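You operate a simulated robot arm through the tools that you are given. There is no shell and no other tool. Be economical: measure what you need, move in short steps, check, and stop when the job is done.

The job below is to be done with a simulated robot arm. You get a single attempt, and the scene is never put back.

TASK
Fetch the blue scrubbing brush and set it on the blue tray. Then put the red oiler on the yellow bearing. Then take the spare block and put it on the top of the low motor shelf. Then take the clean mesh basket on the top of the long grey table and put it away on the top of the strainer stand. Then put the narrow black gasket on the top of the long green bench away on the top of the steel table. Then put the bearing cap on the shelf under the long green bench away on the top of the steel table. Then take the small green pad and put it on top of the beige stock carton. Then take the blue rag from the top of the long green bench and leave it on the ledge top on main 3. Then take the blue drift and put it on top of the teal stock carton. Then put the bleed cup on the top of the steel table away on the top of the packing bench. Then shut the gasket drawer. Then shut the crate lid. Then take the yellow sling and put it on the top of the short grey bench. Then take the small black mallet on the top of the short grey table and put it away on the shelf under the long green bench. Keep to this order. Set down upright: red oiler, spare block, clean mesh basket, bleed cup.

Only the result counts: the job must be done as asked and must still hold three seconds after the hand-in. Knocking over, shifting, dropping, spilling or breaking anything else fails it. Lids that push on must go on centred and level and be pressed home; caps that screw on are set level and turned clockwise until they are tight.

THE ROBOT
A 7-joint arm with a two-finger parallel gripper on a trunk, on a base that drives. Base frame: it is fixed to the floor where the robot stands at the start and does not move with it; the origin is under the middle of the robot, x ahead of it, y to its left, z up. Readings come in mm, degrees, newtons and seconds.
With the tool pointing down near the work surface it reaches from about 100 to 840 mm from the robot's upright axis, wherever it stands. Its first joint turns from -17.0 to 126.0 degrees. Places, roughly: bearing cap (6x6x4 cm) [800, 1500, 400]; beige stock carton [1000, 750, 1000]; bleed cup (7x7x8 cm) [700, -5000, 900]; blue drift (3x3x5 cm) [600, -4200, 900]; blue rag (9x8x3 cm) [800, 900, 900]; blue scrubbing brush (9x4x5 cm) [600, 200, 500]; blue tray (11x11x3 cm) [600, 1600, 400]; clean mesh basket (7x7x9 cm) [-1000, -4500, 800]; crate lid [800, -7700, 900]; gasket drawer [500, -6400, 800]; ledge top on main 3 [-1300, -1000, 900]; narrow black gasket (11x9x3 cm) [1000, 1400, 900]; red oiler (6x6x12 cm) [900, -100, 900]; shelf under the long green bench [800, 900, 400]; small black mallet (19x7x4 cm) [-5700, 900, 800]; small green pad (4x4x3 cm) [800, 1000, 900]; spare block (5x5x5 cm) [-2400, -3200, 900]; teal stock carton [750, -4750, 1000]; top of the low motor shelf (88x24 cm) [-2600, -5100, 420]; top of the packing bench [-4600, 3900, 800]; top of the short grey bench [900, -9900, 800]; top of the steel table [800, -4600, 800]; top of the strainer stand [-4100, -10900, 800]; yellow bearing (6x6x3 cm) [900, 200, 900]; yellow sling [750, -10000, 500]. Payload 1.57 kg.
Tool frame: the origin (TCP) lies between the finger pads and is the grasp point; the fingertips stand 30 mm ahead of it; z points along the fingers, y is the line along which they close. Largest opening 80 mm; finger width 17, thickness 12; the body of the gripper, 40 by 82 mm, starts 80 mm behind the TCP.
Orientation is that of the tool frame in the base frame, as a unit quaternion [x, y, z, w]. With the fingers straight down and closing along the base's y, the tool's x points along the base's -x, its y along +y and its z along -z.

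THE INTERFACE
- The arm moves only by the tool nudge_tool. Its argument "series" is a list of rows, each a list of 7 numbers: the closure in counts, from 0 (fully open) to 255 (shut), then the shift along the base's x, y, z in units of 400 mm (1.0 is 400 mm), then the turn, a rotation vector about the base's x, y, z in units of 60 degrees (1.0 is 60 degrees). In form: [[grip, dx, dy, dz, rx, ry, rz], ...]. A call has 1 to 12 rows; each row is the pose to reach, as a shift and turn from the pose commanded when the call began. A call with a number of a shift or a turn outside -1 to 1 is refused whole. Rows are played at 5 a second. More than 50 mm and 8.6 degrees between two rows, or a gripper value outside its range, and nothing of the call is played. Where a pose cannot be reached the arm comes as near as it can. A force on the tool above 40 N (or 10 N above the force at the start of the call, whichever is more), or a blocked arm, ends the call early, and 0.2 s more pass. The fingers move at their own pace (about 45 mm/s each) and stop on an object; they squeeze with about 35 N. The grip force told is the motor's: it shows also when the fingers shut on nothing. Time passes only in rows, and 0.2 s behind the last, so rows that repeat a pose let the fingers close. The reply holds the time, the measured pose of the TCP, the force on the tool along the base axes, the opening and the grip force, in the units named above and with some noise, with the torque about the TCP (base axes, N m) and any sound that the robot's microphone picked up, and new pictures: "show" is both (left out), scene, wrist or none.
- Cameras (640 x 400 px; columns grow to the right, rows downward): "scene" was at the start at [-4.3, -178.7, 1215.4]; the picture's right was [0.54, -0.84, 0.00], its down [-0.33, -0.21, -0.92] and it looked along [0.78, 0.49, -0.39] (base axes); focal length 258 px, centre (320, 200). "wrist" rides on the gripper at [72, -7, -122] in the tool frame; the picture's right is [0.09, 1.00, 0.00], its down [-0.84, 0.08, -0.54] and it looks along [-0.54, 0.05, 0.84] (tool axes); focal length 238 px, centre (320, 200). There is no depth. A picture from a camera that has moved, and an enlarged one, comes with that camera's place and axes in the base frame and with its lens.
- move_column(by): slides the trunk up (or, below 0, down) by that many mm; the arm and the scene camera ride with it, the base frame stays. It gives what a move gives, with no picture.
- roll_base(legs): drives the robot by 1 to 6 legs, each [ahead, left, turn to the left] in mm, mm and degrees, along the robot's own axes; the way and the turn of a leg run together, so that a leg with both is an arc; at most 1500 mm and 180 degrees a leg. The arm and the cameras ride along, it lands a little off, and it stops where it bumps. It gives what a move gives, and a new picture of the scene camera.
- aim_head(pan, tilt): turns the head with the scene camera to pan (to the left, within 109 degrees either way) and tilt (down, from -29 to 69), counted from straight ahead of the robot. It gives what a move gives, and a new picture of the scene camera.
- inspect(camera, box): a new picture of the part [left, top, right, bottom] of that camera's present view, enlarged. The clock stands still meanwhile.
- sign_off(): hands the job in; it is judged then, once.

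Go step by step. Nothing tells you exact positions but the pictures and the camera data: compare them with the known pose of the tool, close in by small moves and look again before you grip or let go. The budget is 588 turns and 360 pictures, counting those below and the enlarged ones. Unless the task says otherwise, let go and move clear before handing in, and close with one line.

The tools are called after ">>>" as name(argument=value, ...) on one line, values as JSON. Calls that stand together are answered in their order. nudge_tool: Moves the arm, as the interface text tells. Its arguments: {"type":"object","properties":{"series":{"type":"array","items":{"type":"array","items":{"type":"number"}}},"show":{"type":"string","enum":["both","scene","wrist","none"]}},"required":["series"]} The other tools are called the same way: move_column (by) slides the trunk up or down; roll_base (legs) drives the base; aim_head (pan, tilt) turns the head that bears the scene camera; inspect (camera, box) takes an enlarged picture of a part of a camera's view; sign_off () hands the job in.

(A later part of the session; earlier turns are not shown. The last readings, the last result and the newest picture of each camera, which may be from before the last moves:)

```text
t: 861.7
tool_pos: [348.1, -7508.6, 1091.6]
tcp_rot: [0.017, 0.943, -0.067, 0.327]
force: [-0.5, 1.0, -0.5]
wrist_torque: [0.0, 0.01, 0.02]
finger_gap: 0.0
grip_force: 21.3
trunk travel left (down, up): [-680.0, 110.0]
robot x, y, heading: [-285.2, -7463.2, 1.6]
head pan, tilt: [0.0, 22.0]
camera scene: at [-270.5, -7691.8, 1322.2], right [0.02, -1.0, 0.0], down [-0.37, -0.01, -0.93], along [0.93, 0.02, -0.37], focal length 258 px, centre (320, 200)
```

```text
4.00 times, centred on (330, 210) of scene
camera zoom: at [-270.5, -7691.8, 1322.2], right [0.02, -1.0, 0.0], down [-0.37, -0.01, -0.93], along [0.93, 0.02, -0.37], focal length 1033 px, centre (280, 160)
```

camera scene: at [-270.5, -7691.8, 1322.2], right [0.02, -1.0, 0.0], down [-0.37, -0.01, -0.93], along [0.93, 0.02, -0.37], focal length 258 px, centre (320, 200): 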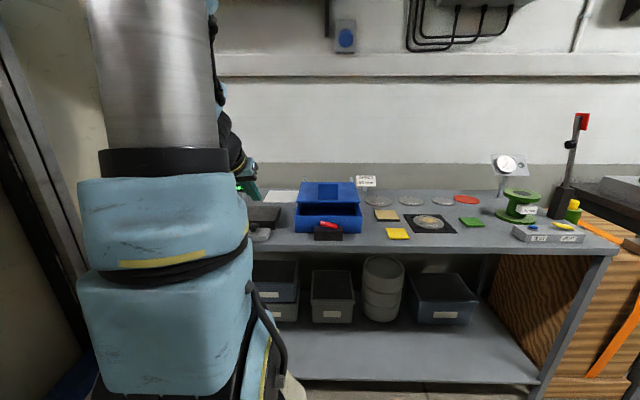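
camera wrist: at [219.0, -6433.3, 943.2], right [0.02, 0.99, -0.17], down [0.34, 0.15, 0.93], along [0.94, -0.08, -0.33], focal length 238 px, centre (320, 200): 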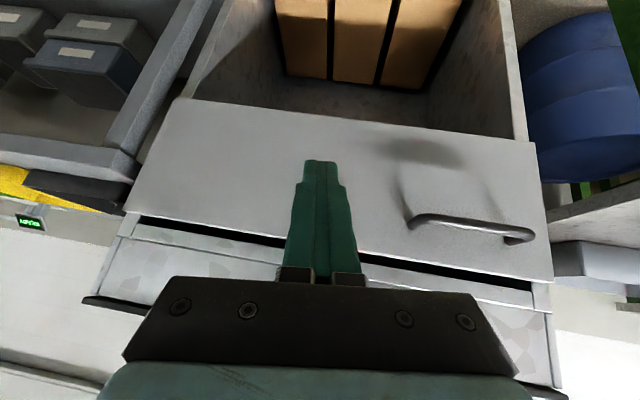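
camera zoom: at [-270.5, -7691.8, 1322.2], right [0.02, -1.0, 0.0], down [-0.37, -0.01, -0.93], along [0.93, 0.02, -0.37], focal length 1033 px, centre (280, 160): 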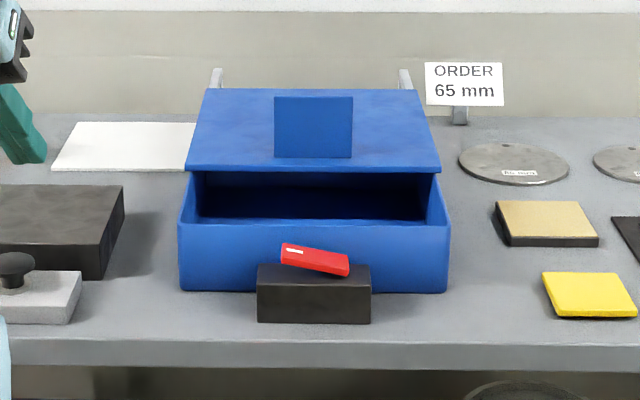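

The "crate" is the blue box with a sliding lid pushed back; an upright tab stands on the lid at about x 737, y −7704. I straighten the tool and pull the tab towards me from behind.

>>> nudge_tool(series=[[255, 0.03, 0, 0, 0.026, 0.127, 0.007], [255, 0.06, 0, 0, 0.052, 0.254, 0.013], [255, 0.09, 0, 0.02, 0.078, 0.381, 0.02], [255, 0.12, 0, 0.04, 0.104, 0.508, 0.026], [255, 0.15, 0, 0.06, 0.13, 0.635, 0.033]], show="none")

>>> roll_base(legs=[[0, -190, -1.5], [240, 0, 0]])

>>> nudge_tool(series=[[255, 0, 0, 0, 0, 0, 0]], show="wrist")

```text
t: 862.9
tool_pos: [408.1, -7507.1, 1117.7]
tcp_rot: [0.0, 1.0, 0.001, -0.001]
force: [-0.3, 1.0, 0.9]
wrist_torque: [-0.03, -0.06, 0.02]
finger_gap: 0.2
grip_force: 21.2
trunk travel left (down, up): [-680.0, 110.0]
robot x, y, heading: [-285.9, -7462.5, 1.5]
head pan, tilt: [0.0, 22.0]
```

```text
t: 865.9
tool_pos: [652.9, -7711.3, 1117.1]
tcp_rot: [0.012, 1.0, 0.0, -0.001]
force: [-0.4, 0.1, -0.8]
wrist_torque: [-0.03, -0.01, 0.02]
finger_gap: 0.3
grip_force: 21.4
trunk travel left (down, up): [-680.0, 110.0]
robot x, y, heading: [-39.3, -7654.8, 0.0]
head pan, tilt: [0.0, 22.0]
camera scene: at [-30.5, -7879.6, 1322.2], right [0.0, -1.0, 0.0], down [-0.37, 0.0, -0.93], along [0.93, 0.0, -0.37], focal length 258 px, centre (320, 200)
```

scene: 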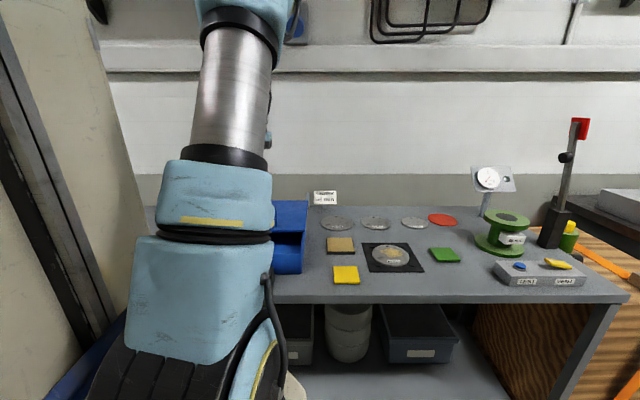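

```text
t: 866.3
tool_pos: [653.4, -7711.5, 1115.7]
tcp_rot: [0.012, 1.0, 0.0, 0.0]
force: [0.5, -0.7, 0.4]
wrist_torque: [0.01, -0.01, 0.0]
finger_gap: 0.1
grip_force: 20.9
trunk travel left (down, up): [-680.0, 110.0]
robot x, y, heading: [-43.7, -7648.1, -0.1]
head pan, tilt: [0.0, 22.0]
camera wrist: at [581.6, -7716.0, 1238.7], right [-0.07, 1.0, 0.0], down [0.84, 0.06, 0.54], along [0.54, 0.04, -0.84], focal length 238 px, centre (320, 200)
```

wrist: 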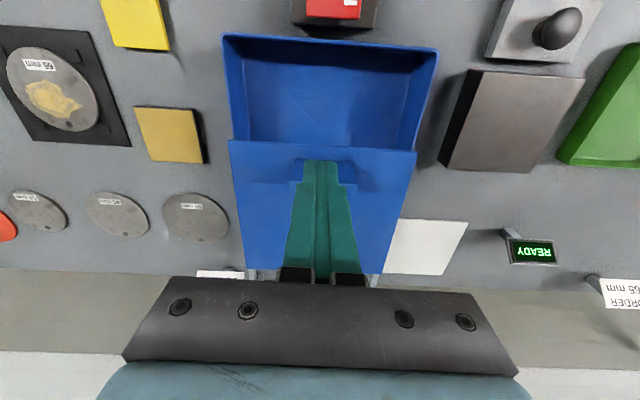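

>>> inspect(camera="wrist", box=[220, 120, 430, 290])

```text
2.35 times, centred on (325, 205) of wrist
camera zoom: at [581.6, -7716.0, 1238.7], right [-0.07, 1.0, 0.0], down [0.84, 0.06, 0.54], along [0.54, 0.04, -0.84], focal length 561 px, centre (308, 188)
```

zoom: 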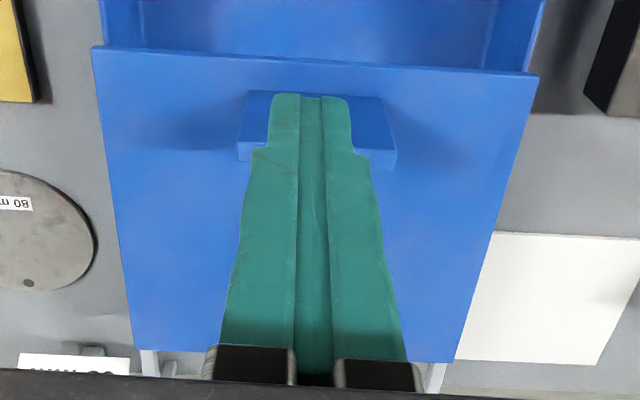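

>>> nudge_tool(series=[[255, 0.08, 0.015, 0, 0, 0, 0], [255, 0.16, 0.03, 0, 0, 0, 0], [255, 0.24, 0.033, 0, 0, 0, 0], [255, 0.24, 0.033, -0.1, 0, 0, 0], [255, 0.24, 0.033, -0.2, 0, 0, 0], [255, 0.24, 0.033, -0.28, 0, 0, 0], [255, 0.24, 0.033, -0.35, 0, 0, 0]], show="wrist")

```text
t: 867.9
tool_pos: [753.3, -7698.1, 978.7]
tcp_rot: [0.012, 1.0, 0.002, 0.0]
force: [0.5, -0.1, -0.2]
wrist_torque: [0.01, 0.01, 0.01]
finger_gap: 0.2
grip_force: 21.2
trunk travel left (down, up): [-680.0, 110.0]
robot x, y, heading: [-40.0, -7652.1, 0.1]
head pan, tilt: [0.0, 22.0]
camera wrist: at [680.8, -7703.0, 1100.6], right [-0.07, 1.0, 0.0], down [0.84, 0.06, 0.54], along [0.54, 0.04, -0.84], focal length 238 px, centre (320, 200)
```

wrist: 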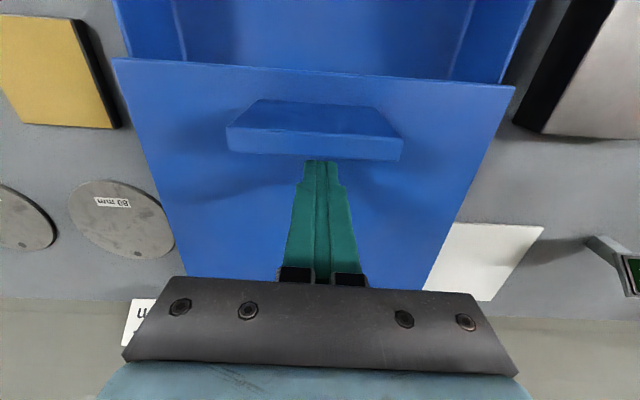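

>>> nudge_tool(series=[[255, 0, 0, -0.02, 0, 0, 0], [255, -0.03, 0, -0.02, 0, 0, 0], [255, -0.06, 0, -0.02, 0, 0, 0], [255, -0.09, 0, -0.02, 0, 0, 0], [255, -0.12, 0, -0.02, 0, 0, 0], [255, -0.15, 0, -0.02, 0, 0, 0], [255, -0.18, 0, -0.02, 0, 0, 0], [255, -0.21, 0, -0.02, 0, 0, 0]], show="wrist")

```text
t: 869.7
tool_pos: [664.1, -7698.2, 968.0]
tcp_rot: [0.012, 1.0, -0.001, 0.0]
force: [0.0, 0.9, -0.5]
wrist_torque: [-0.02, -0.01, 0.0]
finger_gap: 0.0
grip_force: 21.7
trunk travel left (down, up): [-680.0, 110.0]
robot x, y, heading: [-42.2, -7647.0, -0.1]
head pan, tilt: [0.0, 22.0]
camera wrist: at [593.6, -7702.9, 1090.6], right [-0.07, 1.0, 0.0], down [0.84, 0.06, 0.54], along [0.54, 0.04, -0.84], focal length 238 px, centre (320, 200)
```

wrist: 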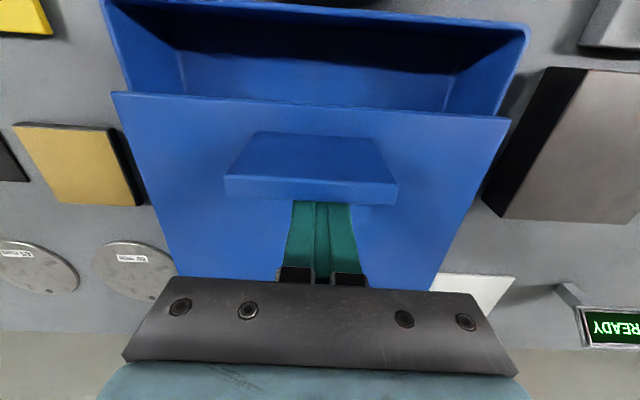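

>>> nudge_tool(series=[[255, -0.03, 0, 0, 0, 0, 0], [255, -0.06, 0, 0, 0, 0, 0], [255, -0.08, 0, 0, 0, 0, 0], [255, -0.1, 0, 0, 0, 0, 0], [255, -0.12, 0, 0, 0, 0, 0], [255, -0.14, 0, 0, 0, 0, 0], [255, -0.16, 0, 0, 0, 0, 0]], show="wrist")

```text
t: 871.3
tool_pos: [609.0, -7697.6, 970.0]
tcp_rot: [0.012, 1.0, 0.0, 0.008]
force: [13.7, -0.7, -3.6]
wrist_torque: [0.03, 0.31, 0.23]
finger_gap: 0.0
grip_force: 21.7
trunk travel left (down, up): [-680.0, 110.0]
robot x, y, heading: [-43.6, -7648.7, 0.2]
head pan, tilt: [0.0, 22.0]
stopped in row 7: the force on the tool passed its limit at 44 N (the readings are from after the stop); the commanded pose is now the measured one
camera wrist: at [535.7, -7703.2, 1090.7], right [-0.07, 1.0, 0.0], down [0.83, 0.06, 0.56], along [0.55, 0.04, -0.83], focal length 238 px, centre (320, 200)
```

wrist: 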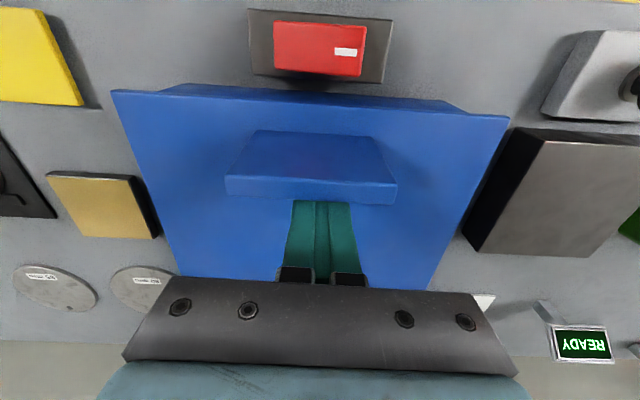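

The lid hit its stop and covers the box. I back off and lift away, then go for the yellow sling under the short grey bench.

>>> nudge_tool(series=[[255, 0.03, 0, 0, 0, 0, 0], [255, 0.04, 0, 0.1, 0, 0, 0], [255, 0.04, 0, 0.22, 0, 0, 0], [255, 0.0, 0, 0.32, 0, 0, 0], [0, -0.08, 0, 0.36, 0, 0, 0], [0, -0.16, 0, 0.36, 0, 0, 0]], show="wrist")

```text
t: 872.7
tool_pos: [541.2, -7698.1, 1112.6]
tcp_rot: [0.012, 1.0, 0.001, 0.006]
force: [0.6, -0.3, 0.0]
wrist_torque: [-0.03, 0.02, 0.0]
finger_gap: 49.7
grip_force: 0.0
trunk travel left (down, up): [-680.0, 110.0]
robot x, y, heading: [-41.6, -7649.9, 0.1]
head pan, tilt: [0.0, 22.0]
camera wrist: at [469.2, -7703.0, 1233.2], right [-0.07, 1.0, 0.0], down [0.83, 0.06, 0.55], along [0.55, 0.04, -0.83], focal length 238 px, centre (320, 200)
```

wrist: 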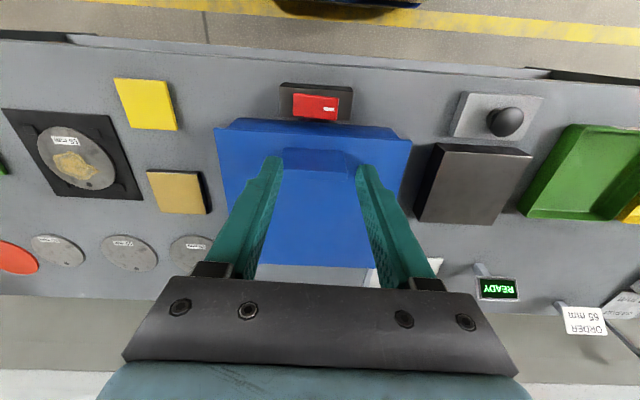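

>>> roll_base(legs=[[-260, 0, 0], [0, -1150, 0]])

>>> roll_base(legs=[[0, -1000, 0]])

>>> aim_head(pan=0, tilt=30)

>>> nudge_tool(series=[[0, 0, 0, 0, 0, 0, 0]], show="wrist")

```text
t: 880.1
tool_pos: [267.1, -8872.7, 1110.5]
tcp_rot: [0.028, 1.0, 0.0, 0.006]
force: [-0.2, -0.6, -0.1]
wrist_torque: [0.0, 0.0, -0.02]
finger_gap: 79.9
grip_force: 0.0
trunk travel left (down, up): [-680.0, 110.0]
robot x, y, heading: [-318.4, -8811.8, -1.6]
head pan, tilt: [0.0, 22.0]
camera scene: at [-310.7, -9038.0, 1322.2], right [-0.03, -1.0, 0.0], down [-0.37, 0.01, -0.93], along [0.93, -0.03, -0.37], focal length 258 px, centre (320, 200)
```

scene: 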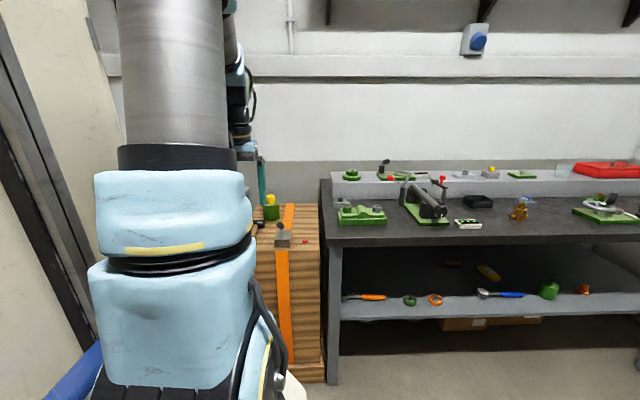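

```text
t: 885.4
tool_pos: [238.9, -9893.0, 1111.9]
tcp_rot: [0.027, 1.0, 0.001, 0.007]
force: [0.0, 0.5, 0.3]
wrist_torque: [0.0, 0.0, 0.02]
finger_gap: 79.9
grip_force: 0.1
trunk travel left (down, up): [-680.0, 110.0]
robot x, y, heading: [-344.7, -9830.8, -1.8]
head pan, tilt: [0.0, 22.0]
camera scene: at [-338.7, -10058.0, 1322.2], right [-0.03, -1.0, 0.0], down [-0.37, 0.01, -0.93], along [0.93, -0.03, -0.37], focal length 258 px, centre (320, 200)
```

scene: 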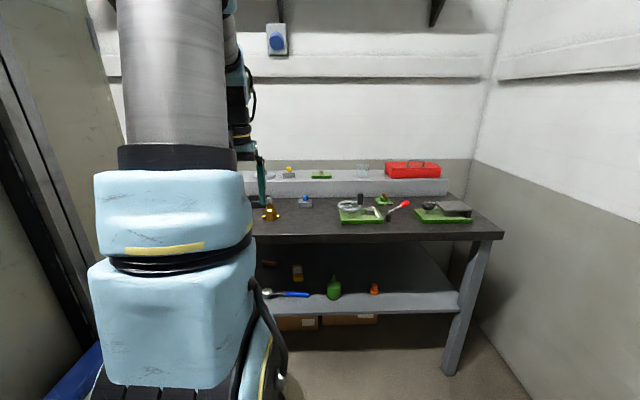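

```text
t: 886.0
tool_pos: [238.3, -9893.7, 1112.4]
tcp_rot: [0.027, 1.0, 0.0, 0.006]
force: [-0.5, 0.2, 0.7]
wrist_torque: [-0.05, 0.01, -0.02]
finger_gap: 80.0
grip_force: 0.1
trunk travel left (down, up): [-680.0, 110.0]
robot x, y, heading: [-337.4, -9830.2, -1.7]
head pan, tilt: [0.0, 30.0]
camera scene: at [-341.0, -10058.0, 1309.5], right [-0.03, -1.0, 0.0], down [-0.5, 0.01, -0.87], along [0.87, -0.02, -0.5], focal length 258 px, centre (320, 200)
```

scene: 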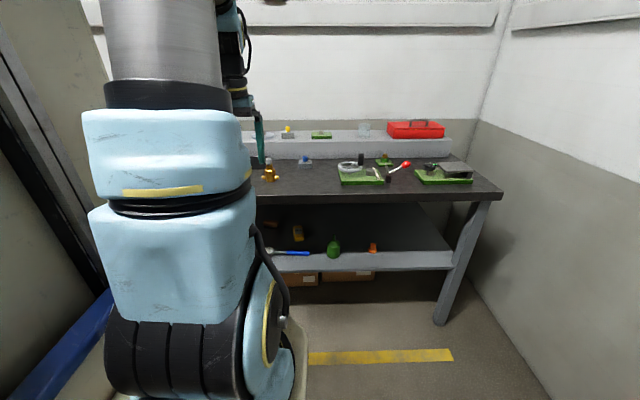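

```text
t: 886.5
tool_pos: [239.0, -9894.7, 1112.5]
tcp_rot: [0.027, 1.0, 0.0, 0.006]
force: [0.2, 0.2, 0.3]
wrist_torque: [-0.01, 0.02, 0.04]
finger_gap: 79.8
grip_force: 0.2
trunk travel left (down, up): [-680.0, 110.0]
robot x, y, heading: [-341.3, -9824.4, -1.7]
head pan, tilt: [0.0, 30.0]
camera wrist: at [165.7, -9896.0, 1233.2], right [-0.04, 1.0, 0.0], down [0.83, 0.03, 0.55], along [0.55, 0.02, -0.83], focal length 238 px, centre (320, 200)
```

wrist: 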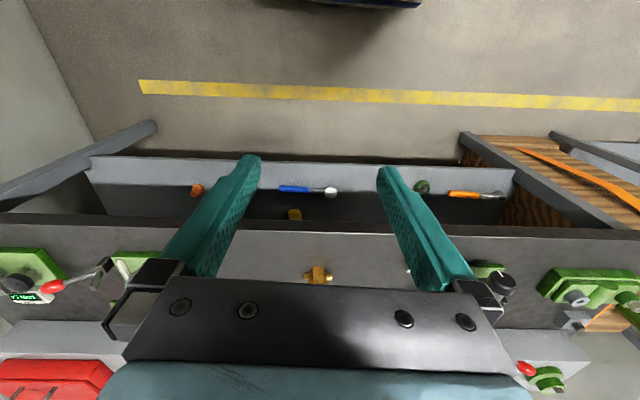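

>>> inspect(camera="scene", box=[240, 190, 480, 290])

>>> inspect(camera="wrist", box=[250, 170, 360, 240])

```text
2.67 times, centred on (360, 240) of scene
camera zoom: at [-341.1, -10058.0, 1309.4], right [-0.03, -1.0, 0.0], down [-0.5, 0.01, -0.87], along [0.87, -0.02, -0.5], focal length 688 px, centre (213, 93)
```

zoom: 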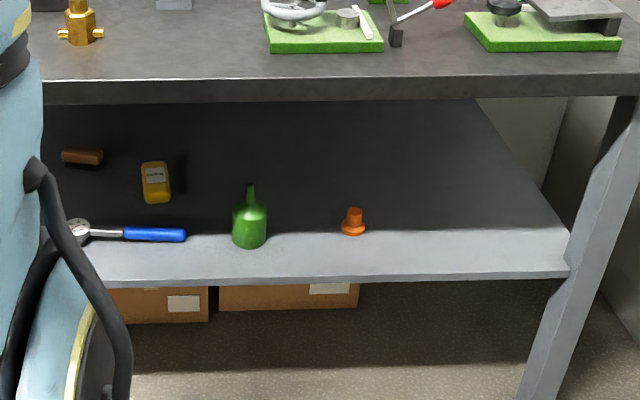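

```text
5.71 times, centred on (305, 205) of wrist
camera zoom: at [165.7, -9896.0, 1233.2], right [-0.04, 1.0, 0.0], down [0.83, 0.03, 0.55], along [0.55, 0.02, -0.83], focal length 1362 px, centre (406, 171)
```

zoom: 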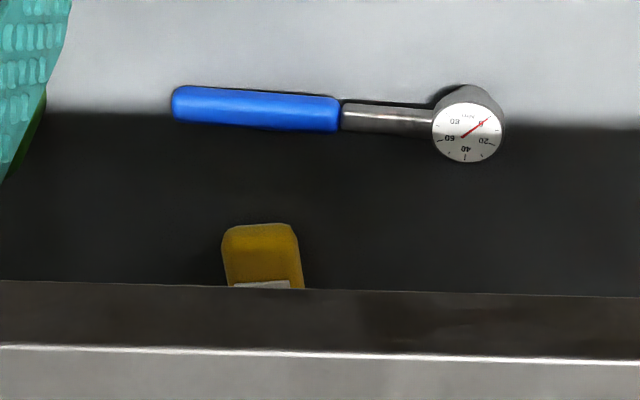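

The yellow sling lies on the shelf around (793,−9972), long side along x, with a gauge in front. I use the same low posture as for the cap, with a 35° tilt.

>>> roll_base(legs=[[0, -95, 1.7]])

>>> move_column(by=-400)

>>> move_column(by=-255)

>>> nudge_tool(series=[[0, 0.02, -0.02, 0.05, 0, -0.12, 0.02], [0, 0.05, -0.04, 0.1, 0, -0.24, 0.04], [0, 0.08, -0.05, 0.15, 0, -0.36, 0.054], [0, 0.12, -0.05, 0.2, 0, -0.48, 0.054], [0, 0.17, -0.05, 0.25, 0, -0.583, 0.054], [0, 0.27, -0.05, 0.3, 0, -0.583, 0.054], [0, 0.37, -0.05, 0.32, 0, -0.583, 0.054]], show="both")

```text
t: 887.6
tool_pos: [240.0, -9970.3, 1111.4]
tcp_rot: [0.011, 1.0, 0.001, 0.006]
force: [-0.2, 0.7, -0.7]
wrist_torque: [0.02, -0.01, 0.0]
finger_gap: 80.2
grip_force: 0.1
trunk travel left (down, up): [-680.0, 110.0]
robot x, y, heading: [-347.2, -9921.1, 0.1]
head pan, tilt: [0.0, 30.0]
camera scene: at [-335.2, -10153.0, 1309.4], right [0.0, -1.0, 0.0], down [-0.5, 0.0, -0.87], along [0.87, 0.0, -0.5], focal length 258 px, centre (320, 200)
```

scene: 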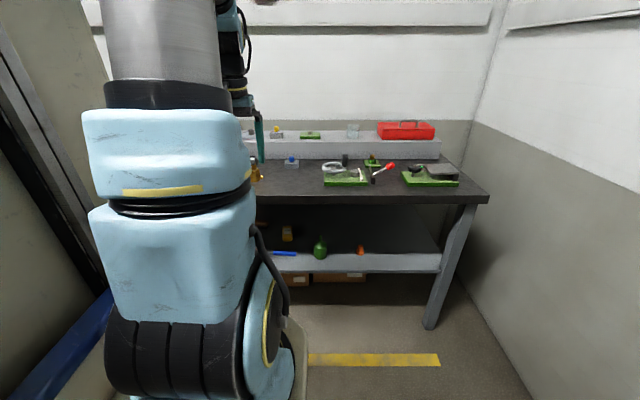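

```text
t: 891.4
tool_pos: [238.6, -9971.2, 712.3]
tcp_rot: [0.012, 1.0, 0.001, 0.006]
force: [-0.7, 0.2, 0.9]
wrist_torque: [0.01, 0.0, 0.02]
finger_gap: 79.6
grip_force: 0.0
trunk travel left (down, up): [-280.0, 510.0]
robot x, y, heading: [-342.2, -9925.5, 0.3]
head pan, tilt: [0.0, 30.0]
```

```text
t: 894.0
tool_pos: [238.5, -9971.5, 457.2]
tcp_rot: [0.011, 1.0, 0.001, 0.006]
force: [0.5, -0.1, 0.7]
wrist_torque: [0.0, -0.03, 0.02]
finger_gap: 79.8
grip_force: 0.1
trunk travel left (down, up): [-25.0, 765.0]
robot x, y, heading: [-341.4, -9925.0, 0.1]
head pan, tilt: [0.0, 30.0]
```

```text
t: 895.6
tool_pos: [388.0, -9991.5, 585.1]
tcp_rot: [-0.017, 0.951, 0.004, 0.308]
force: [-0.4, 0.2, -0.1]
wrist_torque: [0.02, 0.03, 0.0]
finger_gap: 79.9
grip_force: 0.3
trunk travel left (down, up): [-25.0, 765.0]
robot x, y, heading: [-343.8, -9926.3, 0.1]
head pan, tilt: [0.0, 30.0]
camera scene: at [-335.3, -10153.0, 654.4], right [0.0, -1.0, 0.0], down [-0.5, 0.0, -0.87], along [0.87, 0.0, -0.5], focal length 258 px, centre (320, 200)
camera wrist: at [259.2, -10002.2, 643.0], right [-0.11, 0.99, -0.06], down [0.36, 0.09, 0.93], along [0.93, 0.08, -0.37], focal length 238 px, centre (320, 200)
```

scene: 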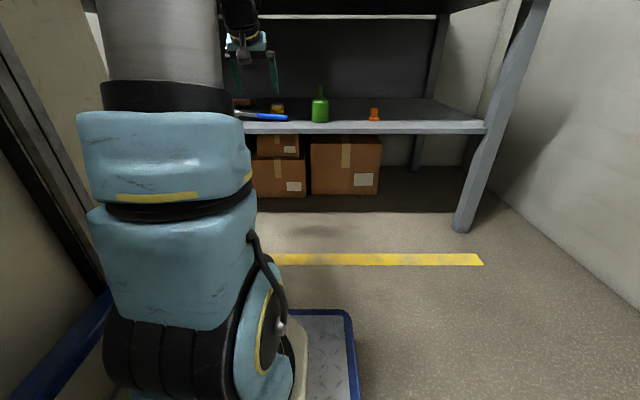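
wrist: 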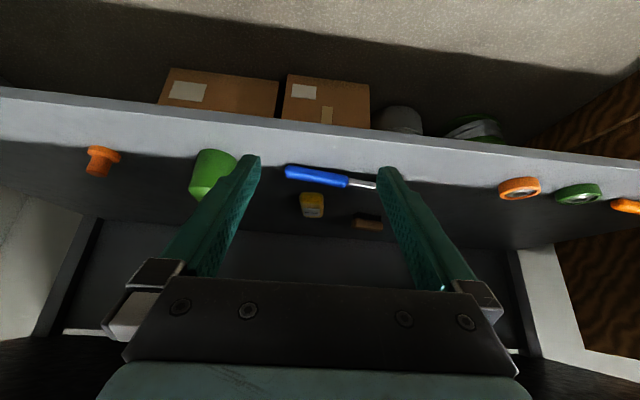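

>>> roll_base(legs=[[105, 0, 0]])

>>> nudge_tool(series=[[0, 0.1, 0.01, 0, 0, 0, 0], [0, 0.2, 0.02, 0, 0, 0, 0], [0, 0.3, 0.03, 0, 0, 0, 0], [0, 0.4, 0.03, -0.03, 0, 0, 0]], show="both")

```text
t: 896.8
tool_pos: [493.0, -9991.8, 585.5]
tcp_rot: [-0.018, 0.952, 0.006, 0.306]
force: [-0.4, -0.1, 0.3]
wrist_torque: [0.01, 0.01, 0.02]
finger_gap: 80.0
grip_force: 0.0
trunk travel left (down, up): [-25.0, 765.0]
robot x, y, heading: [-240.0, -9923.5, 0.0]
head pan, tilt: [0.0, 30.0]
camera scene: at [-229.5, -10152.7, 654.4], right [0.0, -1.0, 0.0], down [-0.5, 0.0, -0.87], along [0.87, 0.0, -0.5], focal length 258 px, centre (320, 200)
```

scene: 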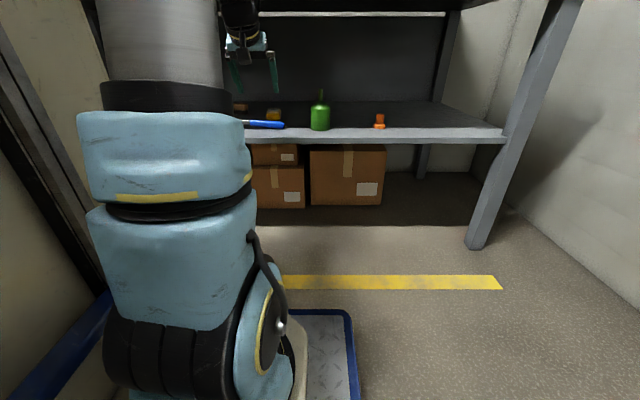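

```text
t: 897.8
tool_pos: [654.7, -9977.8, 572.9]
tcp_rot: [-0.018, 0.951, 0.006, 0.308]
force: [-0.9, 0.0, 0.4]
wrist_torque: [0.0, 0.01, -0.04]
finger_gap: 80.0
grip_force: 0.1
trunk travel left (down, up): [-25.0, 765.0]
robot x, y, heading: [-242.0, -9927.4, 0.5]
head pan, tilt: [0.0, 30.0]
camera scene: at [-229.7, -10152.7, 654.5], right [0.0, -1.0, 0.0], down [-0.5, 0.0, -0.87], along [0.87, 0.0, -0.5], focal length 258 px, centre (320, 200)
camera wrist: at [527.1, -9988.7, 630.1], right [-0.11, 0.99, -0.06], down [0.36, 0.09, 0.93], along [0.93, 0.08, -0.37], focal length 238 px, centre (320, 200)
```

scene: 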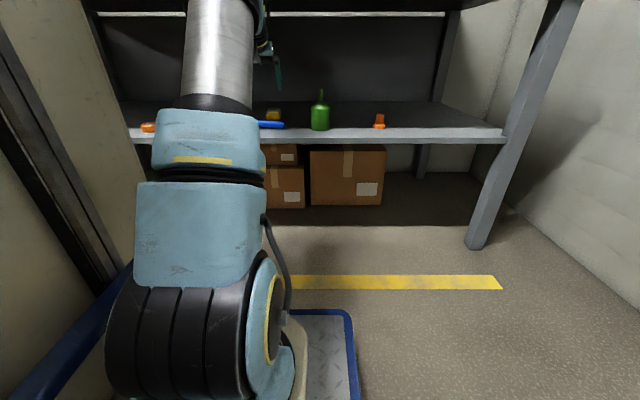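
wrist: 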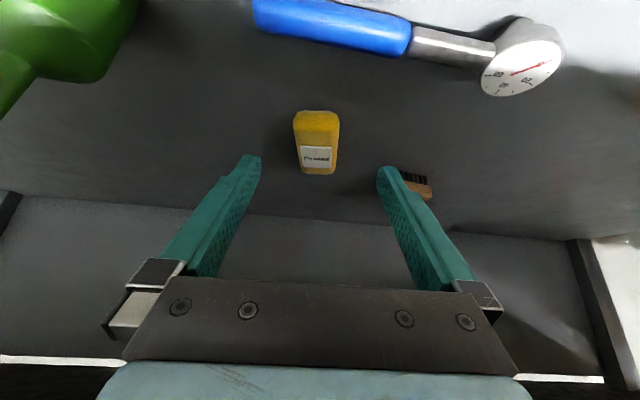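

>>> nudge_tool(series=[[0, 0.09, 0, -0.02, 0, 0, 0], [0, 0.18, 0, -0.04, 0, 0, 0], [0, 0.27, -0.002, -0.06, 0, 0, 0], [0, 0.335, -0.002, -0.1, 0, 0, 0], [0, 0.335, -0.002, -0.18, 0, 0, 0]], show="wrist")

```text
t: 899.0
tool_pos: [773.7, -9982.8, 506.2]
tcp_rot: [-0.018, 0.952, 0.005, 0.307]
force: [0.3, -0.3, -0.1]
wrist_torque: [-0.03, 0.05, 0.0]
finger_gap: 79.7
grip_force: 0.2
out of reach, approached as far as the arm can: row 4, 5
trunk travel left (down, up): [-25.0, 765.0]
robot x, y, heading: [-238.7, -9926.6, 0.4]
head pan, tilt: [0.0, 30.0]
camera wrist: at [645.6, -9994.3, 563.5], right [-0.11, 0.99, -0.06], down [0.36, 0.09, 0.93], along [0.93, 0.08, -0.37], focal length 238 px, centre (320, 200)
```

wrist: 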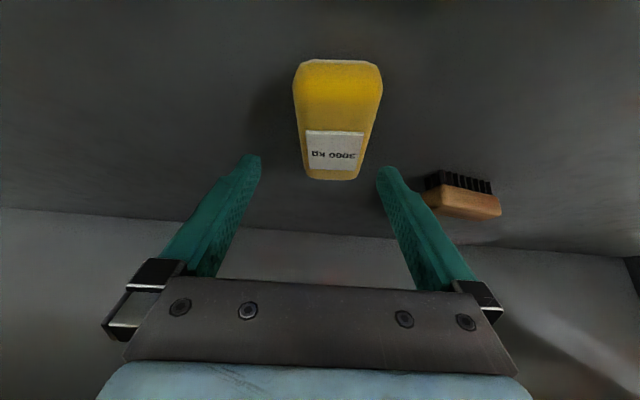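

>>> roll_base(legs=[[20, 0, 0]])

>>> nudge_tool(series=[[0, 0, 0.012, -0.03, 0, 0, 0], [0, 0, 0.022, -0.07, 0, 0, 0], [0, 0, 0.022, -0.1, 0, 0, 0], [0, 0, 0.022, -0.115, 0, 0, 0]], show="wrist")

```text
t: 899.8
tool_pos: [794.9, -9982.5, 506.5]
tcp_rot: [-0.017, 0.952, 0.005, 0.306]
force: [0.4, 0.1, -0.1]
wrist_torque: [-0.04, 0.01, 0.03]
finger_gap: 80.0
grip_force: 0.1
trunk travel left (down, up): [-25.0, 765.0]
robot x, y, heading: [-220.0, -9926.5, 0.3]
head pan, tilt: [0.0, 30.0]
camera scene: at [-209.0, -10152.6, 654.4], right [0.0, -1.0, 0.0], down [-0.5, 0.0, -0.87], along [0.87, 0.0, -0.5], focal length 258 px, centre (320, 200)
```

scene: 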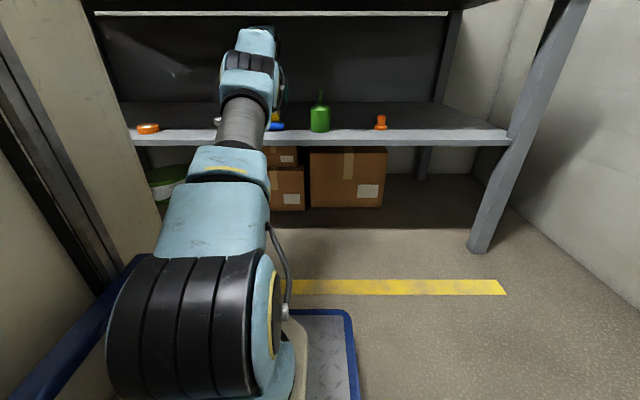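

```text
t: 900.8
tool_pos: [793.6, -9975.0, 459.5]
tcp_rot: [-0.017, 0.952, 0.004, 0.306]
force: [0.2, -0.2, 0.1]
wrist_torque: [-0.02, 0.02, 0.02]
finger_gap: 80.3
grip_force: 0.0
trunk travel left (down, up): [-25.0, 765.0]
robot x, y, heading: [-219.5, -9922.8, 0.2]
head pan, tilt: [0.0, 30.0]
camera wrist: at [664.8, -9985.5, 516.7], right [-0.11, 0.99, -0.06], down [0.36, 0.09, 0.93], along [0.93, 0.08, -0.37], focal length 238 px, centre (320, 200)
```

wrist: 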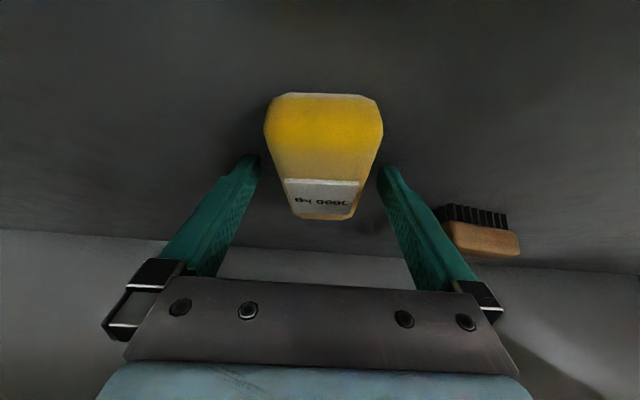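

>>> nudge_tool(series=[[100, 0, 0, 0, 0, 0, 0], [200, 0, 0, 0, 0, 0, 0], [255, 0, 0, 0, 0, 0, 0], [255, 0, 0, 0, 0, 0, 0]], show="none")

>>> nudge_tool(series=[[255, 0, 0, 0.08, 0, 0, 0], [255, -0.04, 0, 0.17, 0, 0, 0], [255, -0.13, 0, 0.22, 0, 0, 0], [255, -0.23, 0, 0.25, 0, 0, 0], [255, -0.33, 0, 0.27, 0, 0, 0], [255, -0.43, 0, 0.27, 0, 0, 0], [255, -0.53, 0, 0.27, 0, 0, 0]], show="wrist")

```text
t: 901.8
tool_pos: [793.2, -9974.8, 459.9]
tcp_rot: [-0.017, 0.952, 0.006, 0.306]
force: [0.1, -1.0, 1.7]
wrist_torque: [0.05, 0.02, 0.03]
finger_gap: 54.7
grip_force: 34.8
trunk travel left (down, up): [-25.0, 765.0]
robot x, y, heading: [-212.9, -9926.7, -0.3]
head pan, tilt: [0.0, 30.0]
```

```text
t: 903.4
tool_pos: [582.6, -9974.5, 568.6]
tcp_rot: [-0.017, 0.952, 0.004, 0.306]
force: [-0.1, 0.2, -2.9]
wrist_torque: [0.01, -0.02, 0.01]
finger_gap: 54.6
grip_force: 35.3
trunk travel left (down, up): [-25.0, 765.0]
robot x, y, heading: [-217.8, -9923.3, 0.1]
head pan, tilt: [0.0, 30.0]
camera wrist: at [453.4, -9985.1, 625.9], right [-0.11, 0.99, -0.06], down [0.36, 0.09, 0.93], along [0.93, 0.08, -0.37], focal length 238 px, centre (320, 200)
```

wrist: 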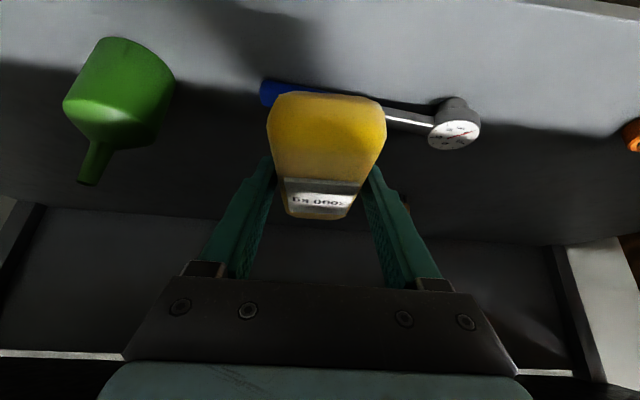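

>>> roll_base(legs=[[-250, 0, 0]])

>>> move_column(by=400)

>>> move_column(by=130)

>>> roll_base(legs=[[240, 0, 0]])

>>> nudge_tool(series=[[255, 0, 0, 0, 0, 0, 0]], show="wrist")

```text
t: 905.2
tool_pos: [331.5, -9976.1, 570.1]
tcp_rot: [-0.015, 0.952, 0.005, 0.307]
force: [-0.3, 0.7, -1.8]
wrist_torque: [0.02, 0.02, 0.0]
finger_gap: 54.8
grip_force: 34.9
trunk travel left (down, up): [-25.0, 765.0]
robot x, y, heading: [-469.4, -9921.5, 0.0]
head pan, tilt: [0.0, 30.0]
camera scene: at [-461.1, -10153.0, 654.4], right [0.0, -1.0, 0.0], down [-0.5, 0.0, -0.87], along [0.87, 0.0, -0.5], focal length 258 px, centre (320, 200)
```

scene: 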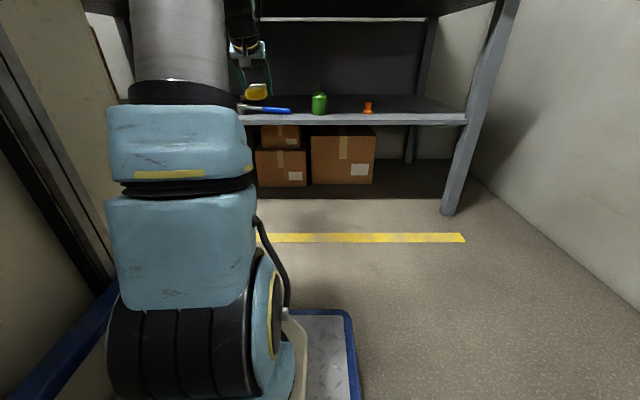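

```text
t: 909.0
tool_pos: [330.4, -9977.3, 969.2]
tcp_rot: [-0.015, 0.952, 0.004, 0.305]
force: [-0.3, 0.0, -2.8]
wrist_torque: [-0.02, -0.02, 0.0]
finger_gap: 54.6
grip_force: 34.8
trunk travel left (down, up): [-425.0, 365.0]
robot x, y, heading: [-471.6, -9925.1, 0.1]
head pan, tilt: [0.0, 30.0]
```

```text
t: 910.6
tool_pos: [330.6, -9976.7, 1099.7]
tcp_rot: [-0.016, 0.952, 0.005, 0.306]
force: [-0.6, -0.2, -2.4]
wrist_torque: [0.0, 0.01, 0.01]
finger_gap: 54.6
grip_force: 34.8
trunk travel left (down, up): [-555.0, 235.0]
robot x, y, heading: [-465.7, -9926.5, -0.1]
head pan, tilt: [0.0, 30.0]
```

```text
t: 912.4
tool_pos: [567.9, -9980.1, 1099.7]
tcp_rot: [-0.015, 0.952, 0.004, 0.307]
force: [-0.4, -0.2, -1.0]
wrist_torque: [0.0, 0.03, 0.02]
finger_gap: 54.4
grip_force: 34.8
trunk travel left (down, up): [-555.0, 235.0]
robot x, y, heading: [-229.0, -9924.4, -0.1]
head pan, tilt: [0.0, 30.0]
camera scene: at [-224.1, -10153.1, 1184.4], right [0.0, -1.0, 0.0], down [-0.5, 0.0, -0.87], along [0.87, 0.0, -0.5], focal length 258 px, centre (320, 200)
```

scene: 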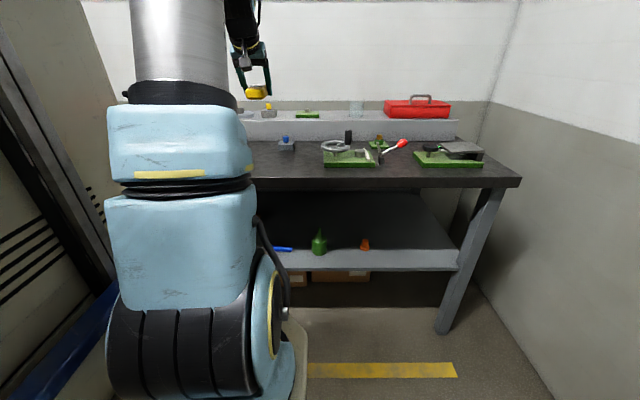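

```text
t: 912.8
tool_pos: [567.9, -9978.3, 1098.8]
tcp_rot: [-0.016, 0.952, 0.004, 0.307]
force: [-0.5, 1.4, -2.0]
wrist_torque: [-0.05, 0.02, 0.0]
finger_gap: 54.8
grip_force: 34.9
trunk travel left (down, up): [-555.0, 235.0]
robot x, y, heading: [-233.9, -9924.7, -0.0]
head pan, tilt: [0.0, 30.0]
camera wrist: at [439.5, -9988.7, 1156.1], right [-0.11, 0.99, -0.06], down [0.36, 0.09, 0.93], along [0.93, 0.08, -0.37], focal length 238 px, centre (320, 200)
```

wrist: 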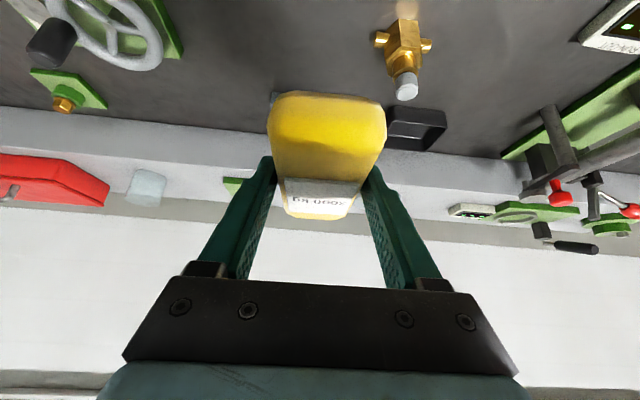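

>>> nudge_tool(series=[[255, 0.05, -0.06, -0.03, 0, 0, 0], [255, 0.09, -0.11, -0.1, 0, 0, 0], [255, 0.09, -0.115, -0.2, 0, 0, 0], [255, 0.09, -0.115, -0.3, 0, 0, 0], [255, 0.09, -0.115, -0.4, 0, 0, 0]], show="wrist")

```text
t: 914.0
tool_pos: [603.7, -10025.0, 939.1]
tcp_rot: [-0.015, 0.952, 0.004, 0.306]
force: [0.2, -0.1, -1.9]
wrist_torque: [-0.03, 0.0, 0.01]
finger_gap: 54.8
grip_force: 35.1
trunk travel left (down, up): [-555.0, 235.0]
robot x, y, heading: [-232.3, -9921.6, 0.0]
head pan, tilt: [0.0, 30.0]
camera wrist: at [475.6, -10035.7, 995.3], right [-0.11, 0.99, -0.06], down [0.36, 0.09, 0.93], along [0.93, 0.08, -0.37], focal length 238 px, centre (320, 200)
```

wrist: 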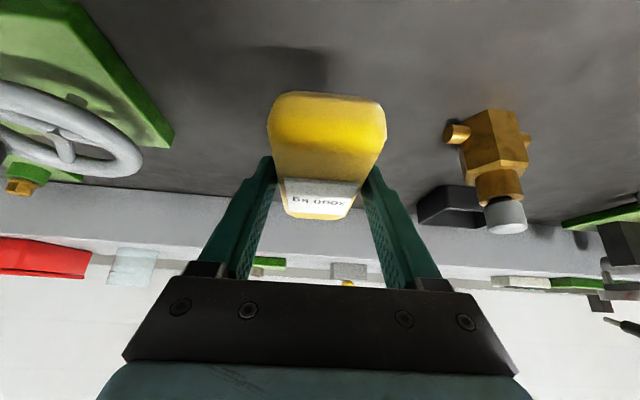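

>>> nudge_tool(series=[[255, 0, 0, -0.06, 0, 0, 0], [255, 0, 0, -0.11, 0, 0, 0], [255, 0, 0, -0.125, 0, 0, 0], [255, 0, 0, -0.14, 0, 0, 0], [255, 0, 0, -0.15, 0, 0, 0], [255, 0, 0, -0.16, 0, 0, 0], [255, 0, 0, -0.17, 0, 0, 0], [255, 0, 0, -0.18, 0, 0, 0]], show="none")

```text
t: 915.6
tool_pos: [606.8, -10024.0, 879.6]
tcp_rot: [-0.014, 0.949, 0.003, 0.313]
force: [1.0, -0.1, 13.0]
wrist_torque: [0.09, 0.74, -0.01]
finger_gap: 54.7
grip_force: 34.8
trunk travel left (down, up): [-555.0, 235.0]
robot x, y, heading: [-231.3, -9924.2, -0.1]
head pan, tilt: [0.0, 30.0]
stopped in row 7: the force on the tool passed its limit at 55 N (the readings are from after the stop); the commanded pose is now the measured one
```

>>> nudge_tool(series=[[255, 0, 0, 0.003, 0, 0, 0], [150, 0, 0, 0.004, 0, 0, 0], [0, 0, 0, 0.004, 0, 0, 0], [0, 0, 0, 0.005, 0, 0, 0], [0, 0, 0, 0.08, 0, 0, 0], [0, 0, 0, 0.18, 0, 0, 0], [0, -0.05, 0, 0.28, 0, 0, 0], [0, -0.1, 0, 0.38, 0, 0, 0]], show="wrist")

```text
t: 917.4
tool_pos: [565.9, -10024.4, 1027.8]
tcp_rot: [-0.014, 0.951, 0.004, 0.31]
force: [0.6, -0.2, -0.2]
wrist_torque: [-0.03, 0.02, 0.0]
finger_gap: 79.7
grip_force: 0.0
trunk travel left (down, up): [-555.0, 235.0]
robot x, y, heading: [-230.4, -9922.9, 0.0]
head pan, tilt: [0.0, 30.0]
camera wrist: at [438.3, -10034.5, 1084.6], right [-0.11, 0.99, -0.06], down [0.35, 0.09, 0.93], along [0.93, 0.08, -0.36], focal length 238 px, centre (320, 200)
```

wrist: 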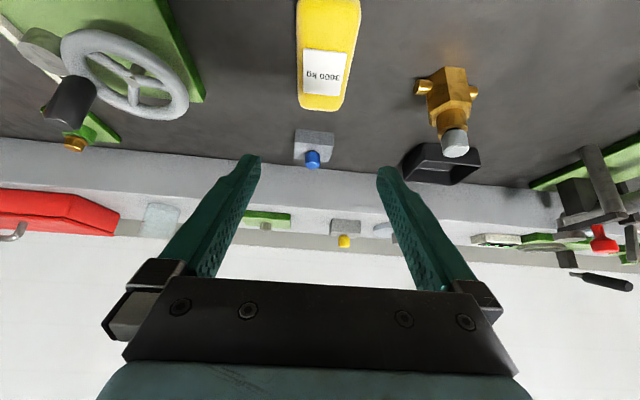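

The sling is on the bench. Last item: the black mallet on the short grey table. I straighten the tool, turn and drive up the aisle.

>>> nudge_tool(series=[[0, 0, 0, 0, 0, 0.12, 0], [0, 0, 0, 0.02, 0, 0.24, 0], [0, 0.02, 0, 0.04, 0, 0.36, 0], [0, 0.03, 0, 0.06, 0, 0.48, 0], [0, 0.04, 0.05, 0.06, 0, 0.6, 0]], show="none")

>>> roll_base(legs=[[-60, 0, 0], [0, 0, 90], [1450, 0, 0]])

>>> roll_base(legs=[[1450, 0, 0]])

```text
t: 918.6
tool_pos: [580.4, -10006.8, 1051.8]
tcp_rot: [-0.012, 1.0, 0.009, 0.001]
force: [-1.1, 0.2, 1.1]
wrist_torque: [0.02, 0.01, -0.01]
finger_gap: 80.0
grip_force: 0.0
trunk travel left (down, up): [-555.0, 235.0]
robot x, y, heading: [-231.3, -9923.1, 0.1]
head pan, tilt: [0.0, 30.0]
```

```text
t: 930.5
tool_pos: [-252.1, -7611.0, 1051.6]
tcp_rot: [0.72, -0.694, -0.007, 0.005]
force: [0.9, 0.9, -0.1]
wrist_torque: [-0.02, 0.0, -0.02]
finger_gap: 80.1
grip_force: 0.0
trunk travel left (down, up): [-555.0, 235.0]
robot x, y, heading: [-326.0, -8424.3, 90.4]
head pan, tilt: [0.0, 30.0]
camera scene: at [-98.9, -8411.4, 1184.4], right [1.0, 0.01, 0.0], down [0.0, -0.5, -0.87], along [-0.01, 0.87, -0.5], focal length 258 px, centre (320, 200)
```

scene: 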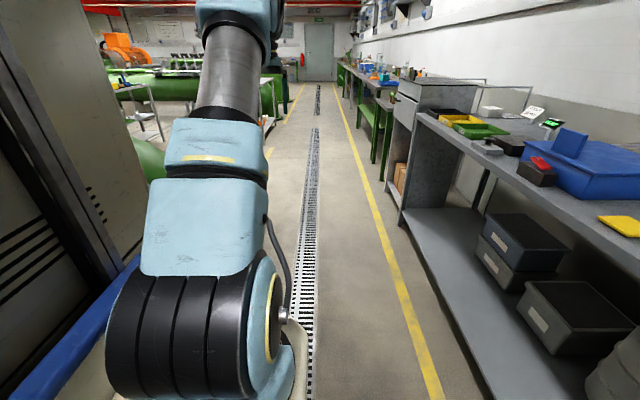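

```text
t: 937.7
tool_pos: [-236.3, -6151.6, 1050.8]
tcp_rot: [0.713, -0.701, -0.007, 0.005]
force: [0.8, 0.0, 0.2]
wrist_torque: [0.0, 0.02, 0.04]
finger_gap: 80.1
grip_force: 0.1
trunk travel left (down, up): [-555.0, 235.0]
robot x, y, heading: [-326.3, -6962.3, 89.2]
head pan, tilt: [0.0, 30.0]
camera scene: at [-97.5, -6953.7, 1184.4], right [1.0, -0.01, 0.0], down [0.0, -0.5, -0.87], along [0.01, 0.87, -0.5], focal length 258 px, centre (320, 200)
```

scene: 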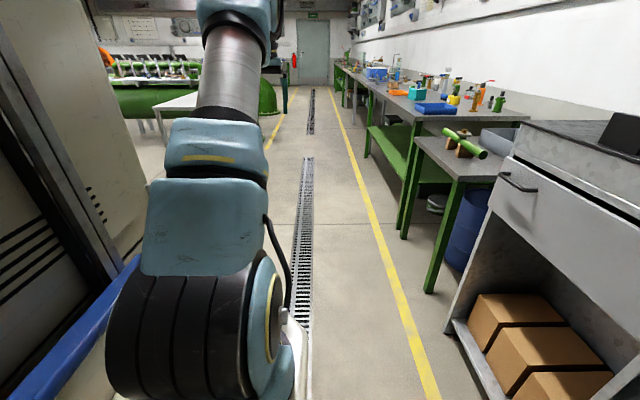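

>>> inspect(camera="scene", box=[430, 100, 640, 330])

```text
1.74 times, centred on (535, 215) of scene
camera zoom: at [-97.5, -6953.7, 1184.4], right [1.0, -0.01, 0.0], down [0.0, -0.5, -0.87], along [0.01, 0.87, -0.5], focal length 449 px, centre (-54, 174)
```

zoom: 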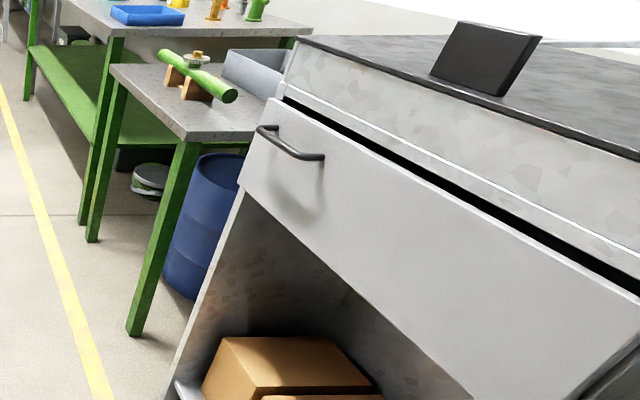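

>>> roll_base(legs=[[0, 0, 0.8], [1450, 0, 0]])

>>> roll_base(legs=[[1450, 0, 0]])

```text
t: 945.4
tool_pos: [-241.6, -4675.7, 1051.8]
tcp_rot: [0.715, -0.699, -0.007, 0.003]
force: [-0.4, 0.7, -0.4]
wrist_torque: [-0.01, -0.04, 0.01]
finger_gap: 79.9
grip_force: 0.1
trunk travel left (down, up): [-555.0, 235.0]
robot x, y, heading: [-321.8, -5487.9, 89.8]
head pan, tilt: [0.0, 30.0]
camera scene: at [-98.3, -5476.7, 1184.4], right [1.0, 0.0, 0.0], down [0.0, -0.5, -0.87], along [0.0, 0.87, -0.5], focal length 258 px, centre (320, 200)
```

scene: 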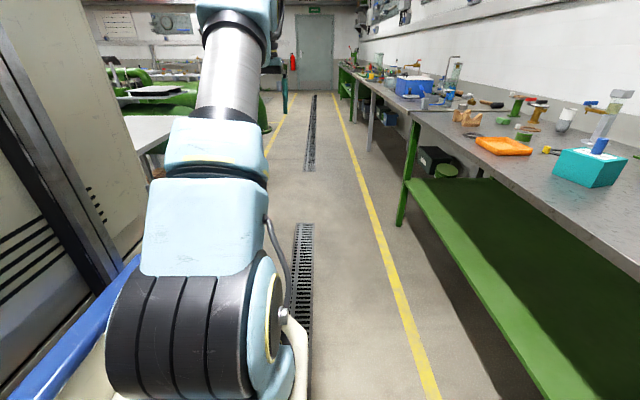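

```text
t: 952.5
tool_pos: [-253.6, -3252.7, 1051.3]
tcp_rot: [0.719, -0.695, -0.007, 0.005]
force: [0.4, 0.8, -0.3]
wrist_torque: [0.0, -0.02, -0.02]
finger_gap: 80.0
grip_force: 0.1
trunk travel left (down, up): [-555.0, 235.0]
robot x, y, heading: [-326.6, -4068.8, 90.5]
head pan, tilt: [0.0, 30.0]
camera scene: at [-101.2, -4053.1, 1184.4], right [1.0, 0.01, 0.0], down [0.0, -0.5, -0.87], along [-0.01, 0.87, -0.5], focal length 258 px, centre (320, 200)
```

scene: 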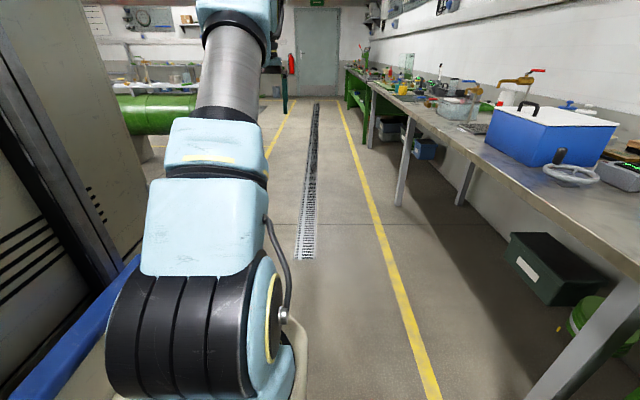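

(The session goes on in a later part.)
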